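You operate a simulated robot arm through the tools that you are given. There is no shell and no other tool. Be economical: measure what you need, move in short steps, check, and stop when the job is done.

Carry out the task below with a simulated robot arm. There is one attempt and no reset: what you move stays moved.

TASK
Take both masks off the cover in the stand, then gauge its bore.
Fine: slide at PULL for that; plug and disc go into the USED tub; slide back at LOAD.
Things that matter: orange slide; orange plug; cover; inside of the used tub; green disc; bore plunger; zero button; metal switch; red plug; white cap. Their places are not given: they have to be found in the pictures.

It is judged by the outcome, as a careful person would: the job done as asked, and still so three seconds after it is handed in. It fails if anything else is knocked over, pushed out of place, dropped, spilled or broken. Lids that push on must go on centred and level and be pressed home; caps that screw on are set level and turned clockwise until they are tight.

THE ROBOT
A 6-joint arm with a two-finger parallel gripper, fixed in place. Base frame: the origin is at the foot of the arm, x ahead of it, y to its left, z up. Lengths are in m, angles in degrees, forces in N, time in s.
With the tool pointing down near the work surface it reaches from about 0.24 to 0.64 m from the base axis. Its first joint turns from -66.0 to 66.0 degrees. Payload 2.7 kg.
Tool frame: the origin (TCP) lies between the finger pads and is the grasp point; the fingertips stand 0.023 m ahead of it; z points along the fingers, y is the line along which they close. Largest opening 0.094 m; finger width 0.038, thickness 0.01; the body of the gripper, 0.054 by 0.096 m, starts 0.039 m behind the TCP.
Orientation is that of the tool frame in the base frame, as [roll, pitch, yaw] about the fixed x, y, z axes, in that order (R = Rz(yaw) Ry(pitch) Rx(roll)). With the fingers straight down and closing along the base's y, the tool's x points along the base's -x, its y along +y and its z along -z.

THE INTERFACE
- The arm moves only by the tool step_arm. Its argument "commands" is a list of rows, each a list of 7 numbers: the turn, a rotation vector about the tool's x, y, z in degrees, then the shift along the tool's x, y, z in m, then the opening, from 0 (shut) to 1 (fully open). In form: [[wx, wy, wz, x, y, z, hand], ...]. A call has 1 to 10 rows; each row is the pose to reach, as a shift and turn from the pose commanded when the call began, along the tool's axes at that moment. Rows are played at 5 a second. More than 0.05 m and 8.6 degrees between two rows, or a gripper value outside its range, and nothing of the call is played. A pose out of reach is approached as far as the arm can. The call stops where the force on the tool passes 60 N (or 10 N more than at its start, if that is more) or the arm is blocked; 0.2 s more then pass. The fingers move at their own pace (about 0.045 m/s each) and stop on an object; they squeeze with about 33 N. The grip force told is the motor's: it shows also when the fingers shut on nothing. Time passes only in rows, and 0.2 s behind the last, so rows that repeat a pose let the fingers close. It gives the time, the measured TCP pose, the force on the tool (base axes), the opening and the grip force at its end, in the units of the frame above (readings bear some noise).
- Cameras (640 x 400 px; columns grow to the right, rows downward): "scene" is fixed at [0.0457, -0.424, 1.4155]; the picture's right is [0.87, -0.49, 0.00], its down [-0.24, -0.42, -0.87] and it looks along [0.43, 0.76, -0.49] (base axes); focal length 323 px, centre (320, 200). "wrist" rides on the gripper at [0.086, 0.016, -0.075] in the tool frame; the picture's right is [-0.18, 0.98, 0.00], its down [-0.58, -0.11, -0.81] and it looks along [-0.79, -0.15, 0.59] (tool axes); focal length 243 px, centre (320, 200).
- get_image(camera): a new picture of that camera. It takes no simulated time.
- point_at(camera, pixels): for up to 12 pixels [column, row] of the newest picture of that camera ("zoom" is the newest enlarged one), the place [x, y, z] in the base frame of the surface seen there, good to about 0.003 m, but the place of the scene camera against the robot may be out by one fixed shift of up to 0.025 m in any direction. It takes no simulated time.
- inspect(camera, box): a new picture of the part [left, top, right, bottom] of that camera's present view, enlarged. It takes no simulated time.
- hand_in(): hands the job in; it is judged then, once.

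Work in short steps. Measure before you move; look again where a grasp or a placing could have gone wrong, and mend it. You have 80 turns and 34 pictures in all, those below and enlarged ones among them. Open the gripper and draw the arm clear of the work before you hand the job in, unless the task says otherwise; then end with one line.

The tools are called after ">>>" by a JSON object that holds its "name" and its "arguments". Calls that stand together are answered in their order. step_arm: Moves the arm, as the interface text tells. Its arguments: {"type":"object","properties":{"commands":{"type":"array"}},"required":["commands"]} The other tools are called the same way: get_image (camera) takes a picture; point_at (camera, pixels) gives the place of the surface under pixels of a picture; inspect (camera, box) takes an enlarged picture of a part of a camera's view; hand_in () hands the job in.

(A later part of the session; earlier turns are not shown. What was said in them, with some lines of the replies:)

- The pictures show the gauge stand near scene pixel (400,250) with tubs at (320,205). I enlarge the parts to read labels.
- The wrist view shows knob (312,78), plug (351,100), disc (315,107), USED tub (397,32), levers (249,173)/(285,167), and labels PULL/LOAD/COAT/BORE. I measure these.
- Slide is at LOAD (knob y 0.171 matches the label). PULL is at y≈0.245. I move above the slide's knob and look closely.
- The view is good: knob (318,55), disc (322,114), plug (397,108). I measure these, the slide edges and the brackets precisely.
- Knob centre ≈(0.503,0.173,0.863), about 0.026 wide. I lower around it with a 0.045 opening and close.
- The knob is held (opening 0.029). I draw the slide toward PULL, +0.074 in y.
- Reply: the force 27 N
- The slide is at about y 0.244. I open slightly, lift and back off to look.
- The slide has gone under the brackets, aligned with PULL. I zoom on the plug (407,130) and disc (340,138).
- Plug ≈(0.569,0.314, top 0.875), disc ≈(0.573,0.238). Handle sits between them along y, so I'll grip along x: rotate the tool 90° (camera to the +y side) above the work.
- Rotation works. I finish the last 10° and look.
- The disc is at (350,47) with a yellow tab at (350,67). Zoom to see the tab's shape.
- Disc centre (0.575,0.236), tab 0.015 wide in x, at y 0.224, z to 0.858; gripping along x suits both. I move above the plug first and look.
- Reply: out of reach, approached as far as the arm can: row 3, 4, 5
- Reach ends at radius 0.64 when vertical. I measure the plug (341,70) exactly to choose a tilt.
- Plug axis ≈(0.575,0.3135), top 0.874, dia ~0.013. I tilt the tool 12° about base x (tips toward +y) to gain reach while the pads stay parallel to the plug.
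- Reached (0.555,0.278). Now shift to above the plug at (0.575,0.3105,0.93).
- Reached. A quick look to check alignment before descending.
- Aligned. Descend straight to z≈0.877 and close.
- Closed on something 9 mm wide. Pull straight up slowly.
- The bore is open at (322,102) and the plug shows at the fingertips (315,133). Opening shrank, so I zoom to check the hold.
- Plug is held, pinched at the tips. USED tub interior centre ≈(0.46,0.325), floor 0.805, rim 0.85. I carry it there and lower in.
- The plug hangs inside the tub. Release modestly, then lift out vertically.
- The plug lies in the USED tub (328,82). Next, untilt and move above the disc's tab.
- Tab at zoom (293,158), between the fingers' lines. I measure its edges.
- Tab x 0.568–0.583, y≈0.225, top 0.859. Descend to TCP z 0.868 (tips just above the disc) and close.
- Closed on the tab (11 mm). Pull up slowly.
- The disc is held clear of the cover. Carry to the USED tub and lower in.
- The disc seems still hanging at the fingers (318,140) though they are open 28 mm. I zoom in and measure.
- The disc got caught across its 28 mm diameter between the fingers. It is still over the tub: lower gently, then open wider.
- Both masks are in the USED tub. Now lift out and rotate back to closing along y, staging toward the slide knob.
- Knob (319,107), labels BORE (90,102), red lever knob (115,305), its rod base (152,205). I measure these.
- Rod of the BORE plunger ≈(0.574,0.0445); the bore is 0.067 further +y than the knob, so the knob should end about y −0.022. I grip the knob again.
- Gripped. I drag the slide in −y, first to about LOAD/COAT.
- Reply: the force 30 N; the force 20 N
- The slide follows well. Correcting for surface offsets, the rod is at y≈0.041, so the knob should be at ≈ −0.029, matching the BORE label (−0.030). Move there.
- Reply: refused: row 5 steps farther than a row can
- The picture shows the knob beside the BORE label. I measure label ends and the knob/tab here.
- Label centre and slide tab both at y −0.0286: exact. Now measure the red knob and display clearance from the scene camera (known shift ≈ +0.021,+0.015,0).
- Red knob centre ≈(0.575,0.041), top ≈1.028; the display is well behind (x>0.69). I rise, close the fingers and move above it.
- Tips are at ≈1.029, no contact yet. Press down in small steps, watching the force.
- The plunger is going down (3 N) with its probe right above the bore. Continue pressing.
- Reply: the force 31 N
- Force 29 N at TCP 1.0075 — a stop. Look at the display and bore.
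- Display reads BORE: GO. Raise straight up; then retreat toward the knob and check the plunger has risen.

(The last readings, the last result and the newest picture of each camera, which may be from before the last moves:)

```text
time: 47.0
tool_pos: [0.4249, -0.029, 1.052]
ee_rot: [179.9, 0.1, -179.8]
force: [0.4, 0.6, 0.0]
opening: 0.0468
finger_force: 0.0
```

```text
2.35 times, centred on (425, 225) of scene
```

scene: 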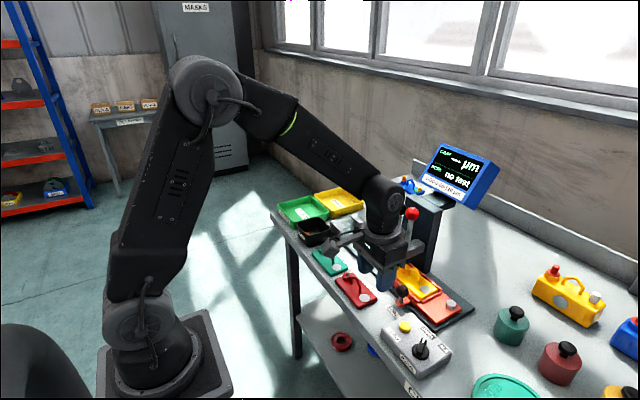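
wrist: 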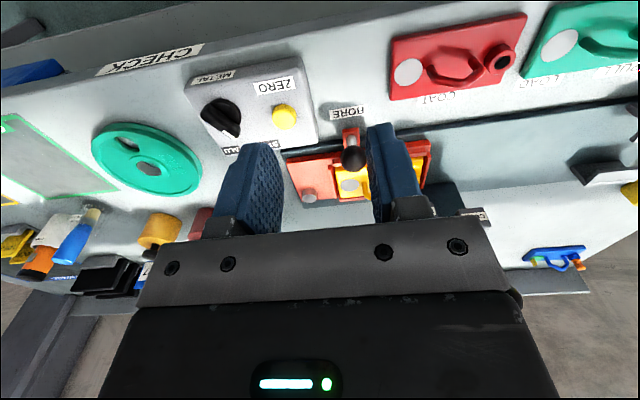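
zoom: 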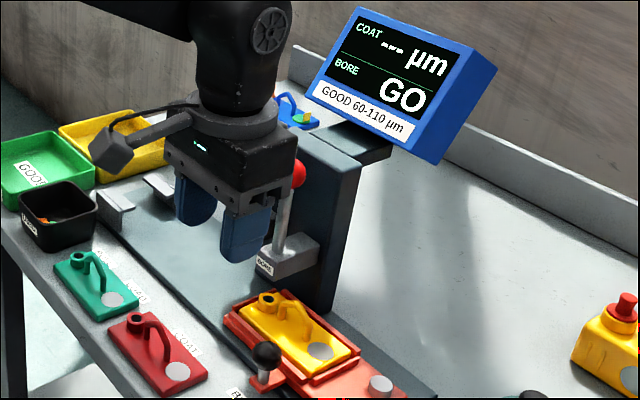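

GO stays and the plunger is up. Return to the knob and grip it.

>>> {"name": "step_arm", "arguments": {"commands": [[0, 0, 0, -0.03, 0, 0.03, 0.5], [0, 0, 0, -0.067, 0, 0.06, 0.5], [0, 0, 0, -0.067, 0, 0.1, 0.5], [0, 0, 0, -0.067, 0, 0.14, 0.5], [0, 0, 0, -0.067, 0, 0.17, 0.5], [0, 0, 0, -0.067, 0, 0.1855, 0.5], [0, 0, 0, -0.067, 0, 0.1855, 0.2], [0, 0, 0, -0.067, 0, 0.1855, 0.2], [0, 0, 0, -0.067, 0, 0.1855, 0.2]]}}

```text
time: 49.0
tool_pos: [0.4926, -0.0294, 0.8665]
ee_rot: [180.0, 0.0, -179.8]
force: [1.6, -3.2, -2.9]
opening: 0.0295
finger_force: 44.9
```

Gripped. Drag back to LOAD (y≈0.172).

>>> {"name": "step_arm", "arguments": {"commands": [[0, 0, 0, 0, 0.015, 0, 0.2], [0, 0, 0, 0, 0.035, 0, 0.2], [0, 0, 0, 0, 0.055, 0, 0.2], [0, 0, 0, 0, 0.075, 0, 0.2], [0, 0, 0, 0, 0.095, 0, 0.2], [0, 0, 0, 0, 0.115, 0, 0.2], [0, 0, 0, 0, 0.135, 0, 0.2], [0, 0, 0, 0, 0.155, 0, 0.2], [0, 0, 0, 0, 0.17, 0, 0.2], [0, 0, 0, 0, 0.185, 0, 0.2]]}}

>>> {"name": "step_arm", "arguments": {"commands": [[0, 0, 0, 0, 0.006, 0, 0.2], [0, 0, 0, 0, 0.012, 0, 0.2], [0, 0, 0, 0, 0.016, 0, 0.2], [0, 0, 0, 0, 0.016, 0, 0.2]]}}

```text
time: 51.2
tool_pos: [0.4917, 0.1563, 0.8683]
ee_rot: [179.9, 0.0, -179.8]
force: [-14.0, -0.4, -0.7]
opening: 0.0293
finger_force: 45.0
```

```text
time: 52.2
tool_pos: [0.4924, 0.1701, 0.868]
ee_rot: [-180.0, 0.1, -179.9]
force: [-10.1, -3.9, -0.8]
opening: 0.0292
finger_force: 45.4
```

At LOAD. Release, lift and draw clear to the rear.

>>> {"name": "step_arm", "arguments": {"commands": [[0, 0, 0, 0, 0, 0, 0.5], [0, 0, 0, 0, 0, 0, 0.5], [0, 0, 0, 0, 0, -0.035, 0.5], [0, 0, 0, 0, 0, -0.07, 0.5], [0, 0, 0, 0.02, 0, -0.1, 0.7], [0, 0, 0, 0.05, 0, -0.13, 1], [0, 0, 0, 0.08, 0, -0.16, 1], [0, 0, 0, 0.09, 0, -0.2, 1]]}}

>>> {"name": "get_image", "arguments": {"camera": "wrist"}}

```text
time: 54.0
tool_pos: [0.4009, 0.1706, 1.0679]
ee_rot: [179.9, 0.0, -179.8]
force: [0.2, -0.6, -0.3]
opening: 0.0942
finger_force: 0.1
```

```text
0 pictures are left
```

wrist: 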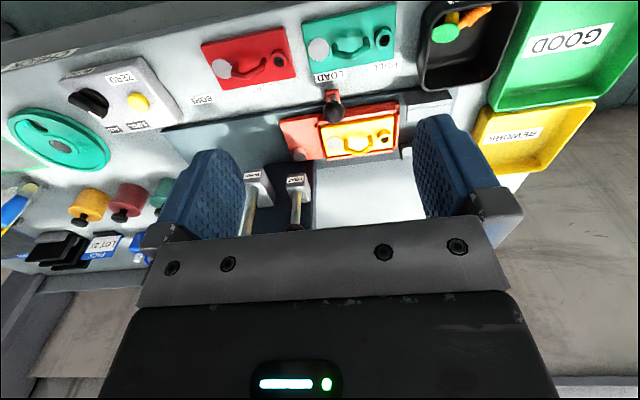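

The view shows both masks in the USED tub and the knob at (334,104) near LOAD. I check knob and label positions numerically.

>>> {"name": "point_at", "arguments": {"camera": "wrist", "pixels": [[334, 104], [333, 93], [326, 77], [313, 80], [343, 75], [385, 66]]}}

```text
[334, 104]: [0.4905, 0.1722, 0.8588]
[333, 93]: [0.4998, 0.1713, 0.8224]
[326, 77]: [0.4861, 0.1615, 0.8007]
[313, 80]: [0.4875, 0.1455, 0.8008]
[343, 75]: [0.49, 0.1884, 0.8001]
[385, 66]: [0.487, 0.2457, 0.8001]
```

The knob is at y 0.172, same as its starting LOAD place; everything is done and the arm is clear. Handing in.

>>> {"name": "hand_in", "arguments": {}}

```text
The job is handed in.
```

The job is done: the plug and disc are both in the USED tub, the bore gauged "GO", the slide is back at LOAD, and the arm is clear with the gripper open.
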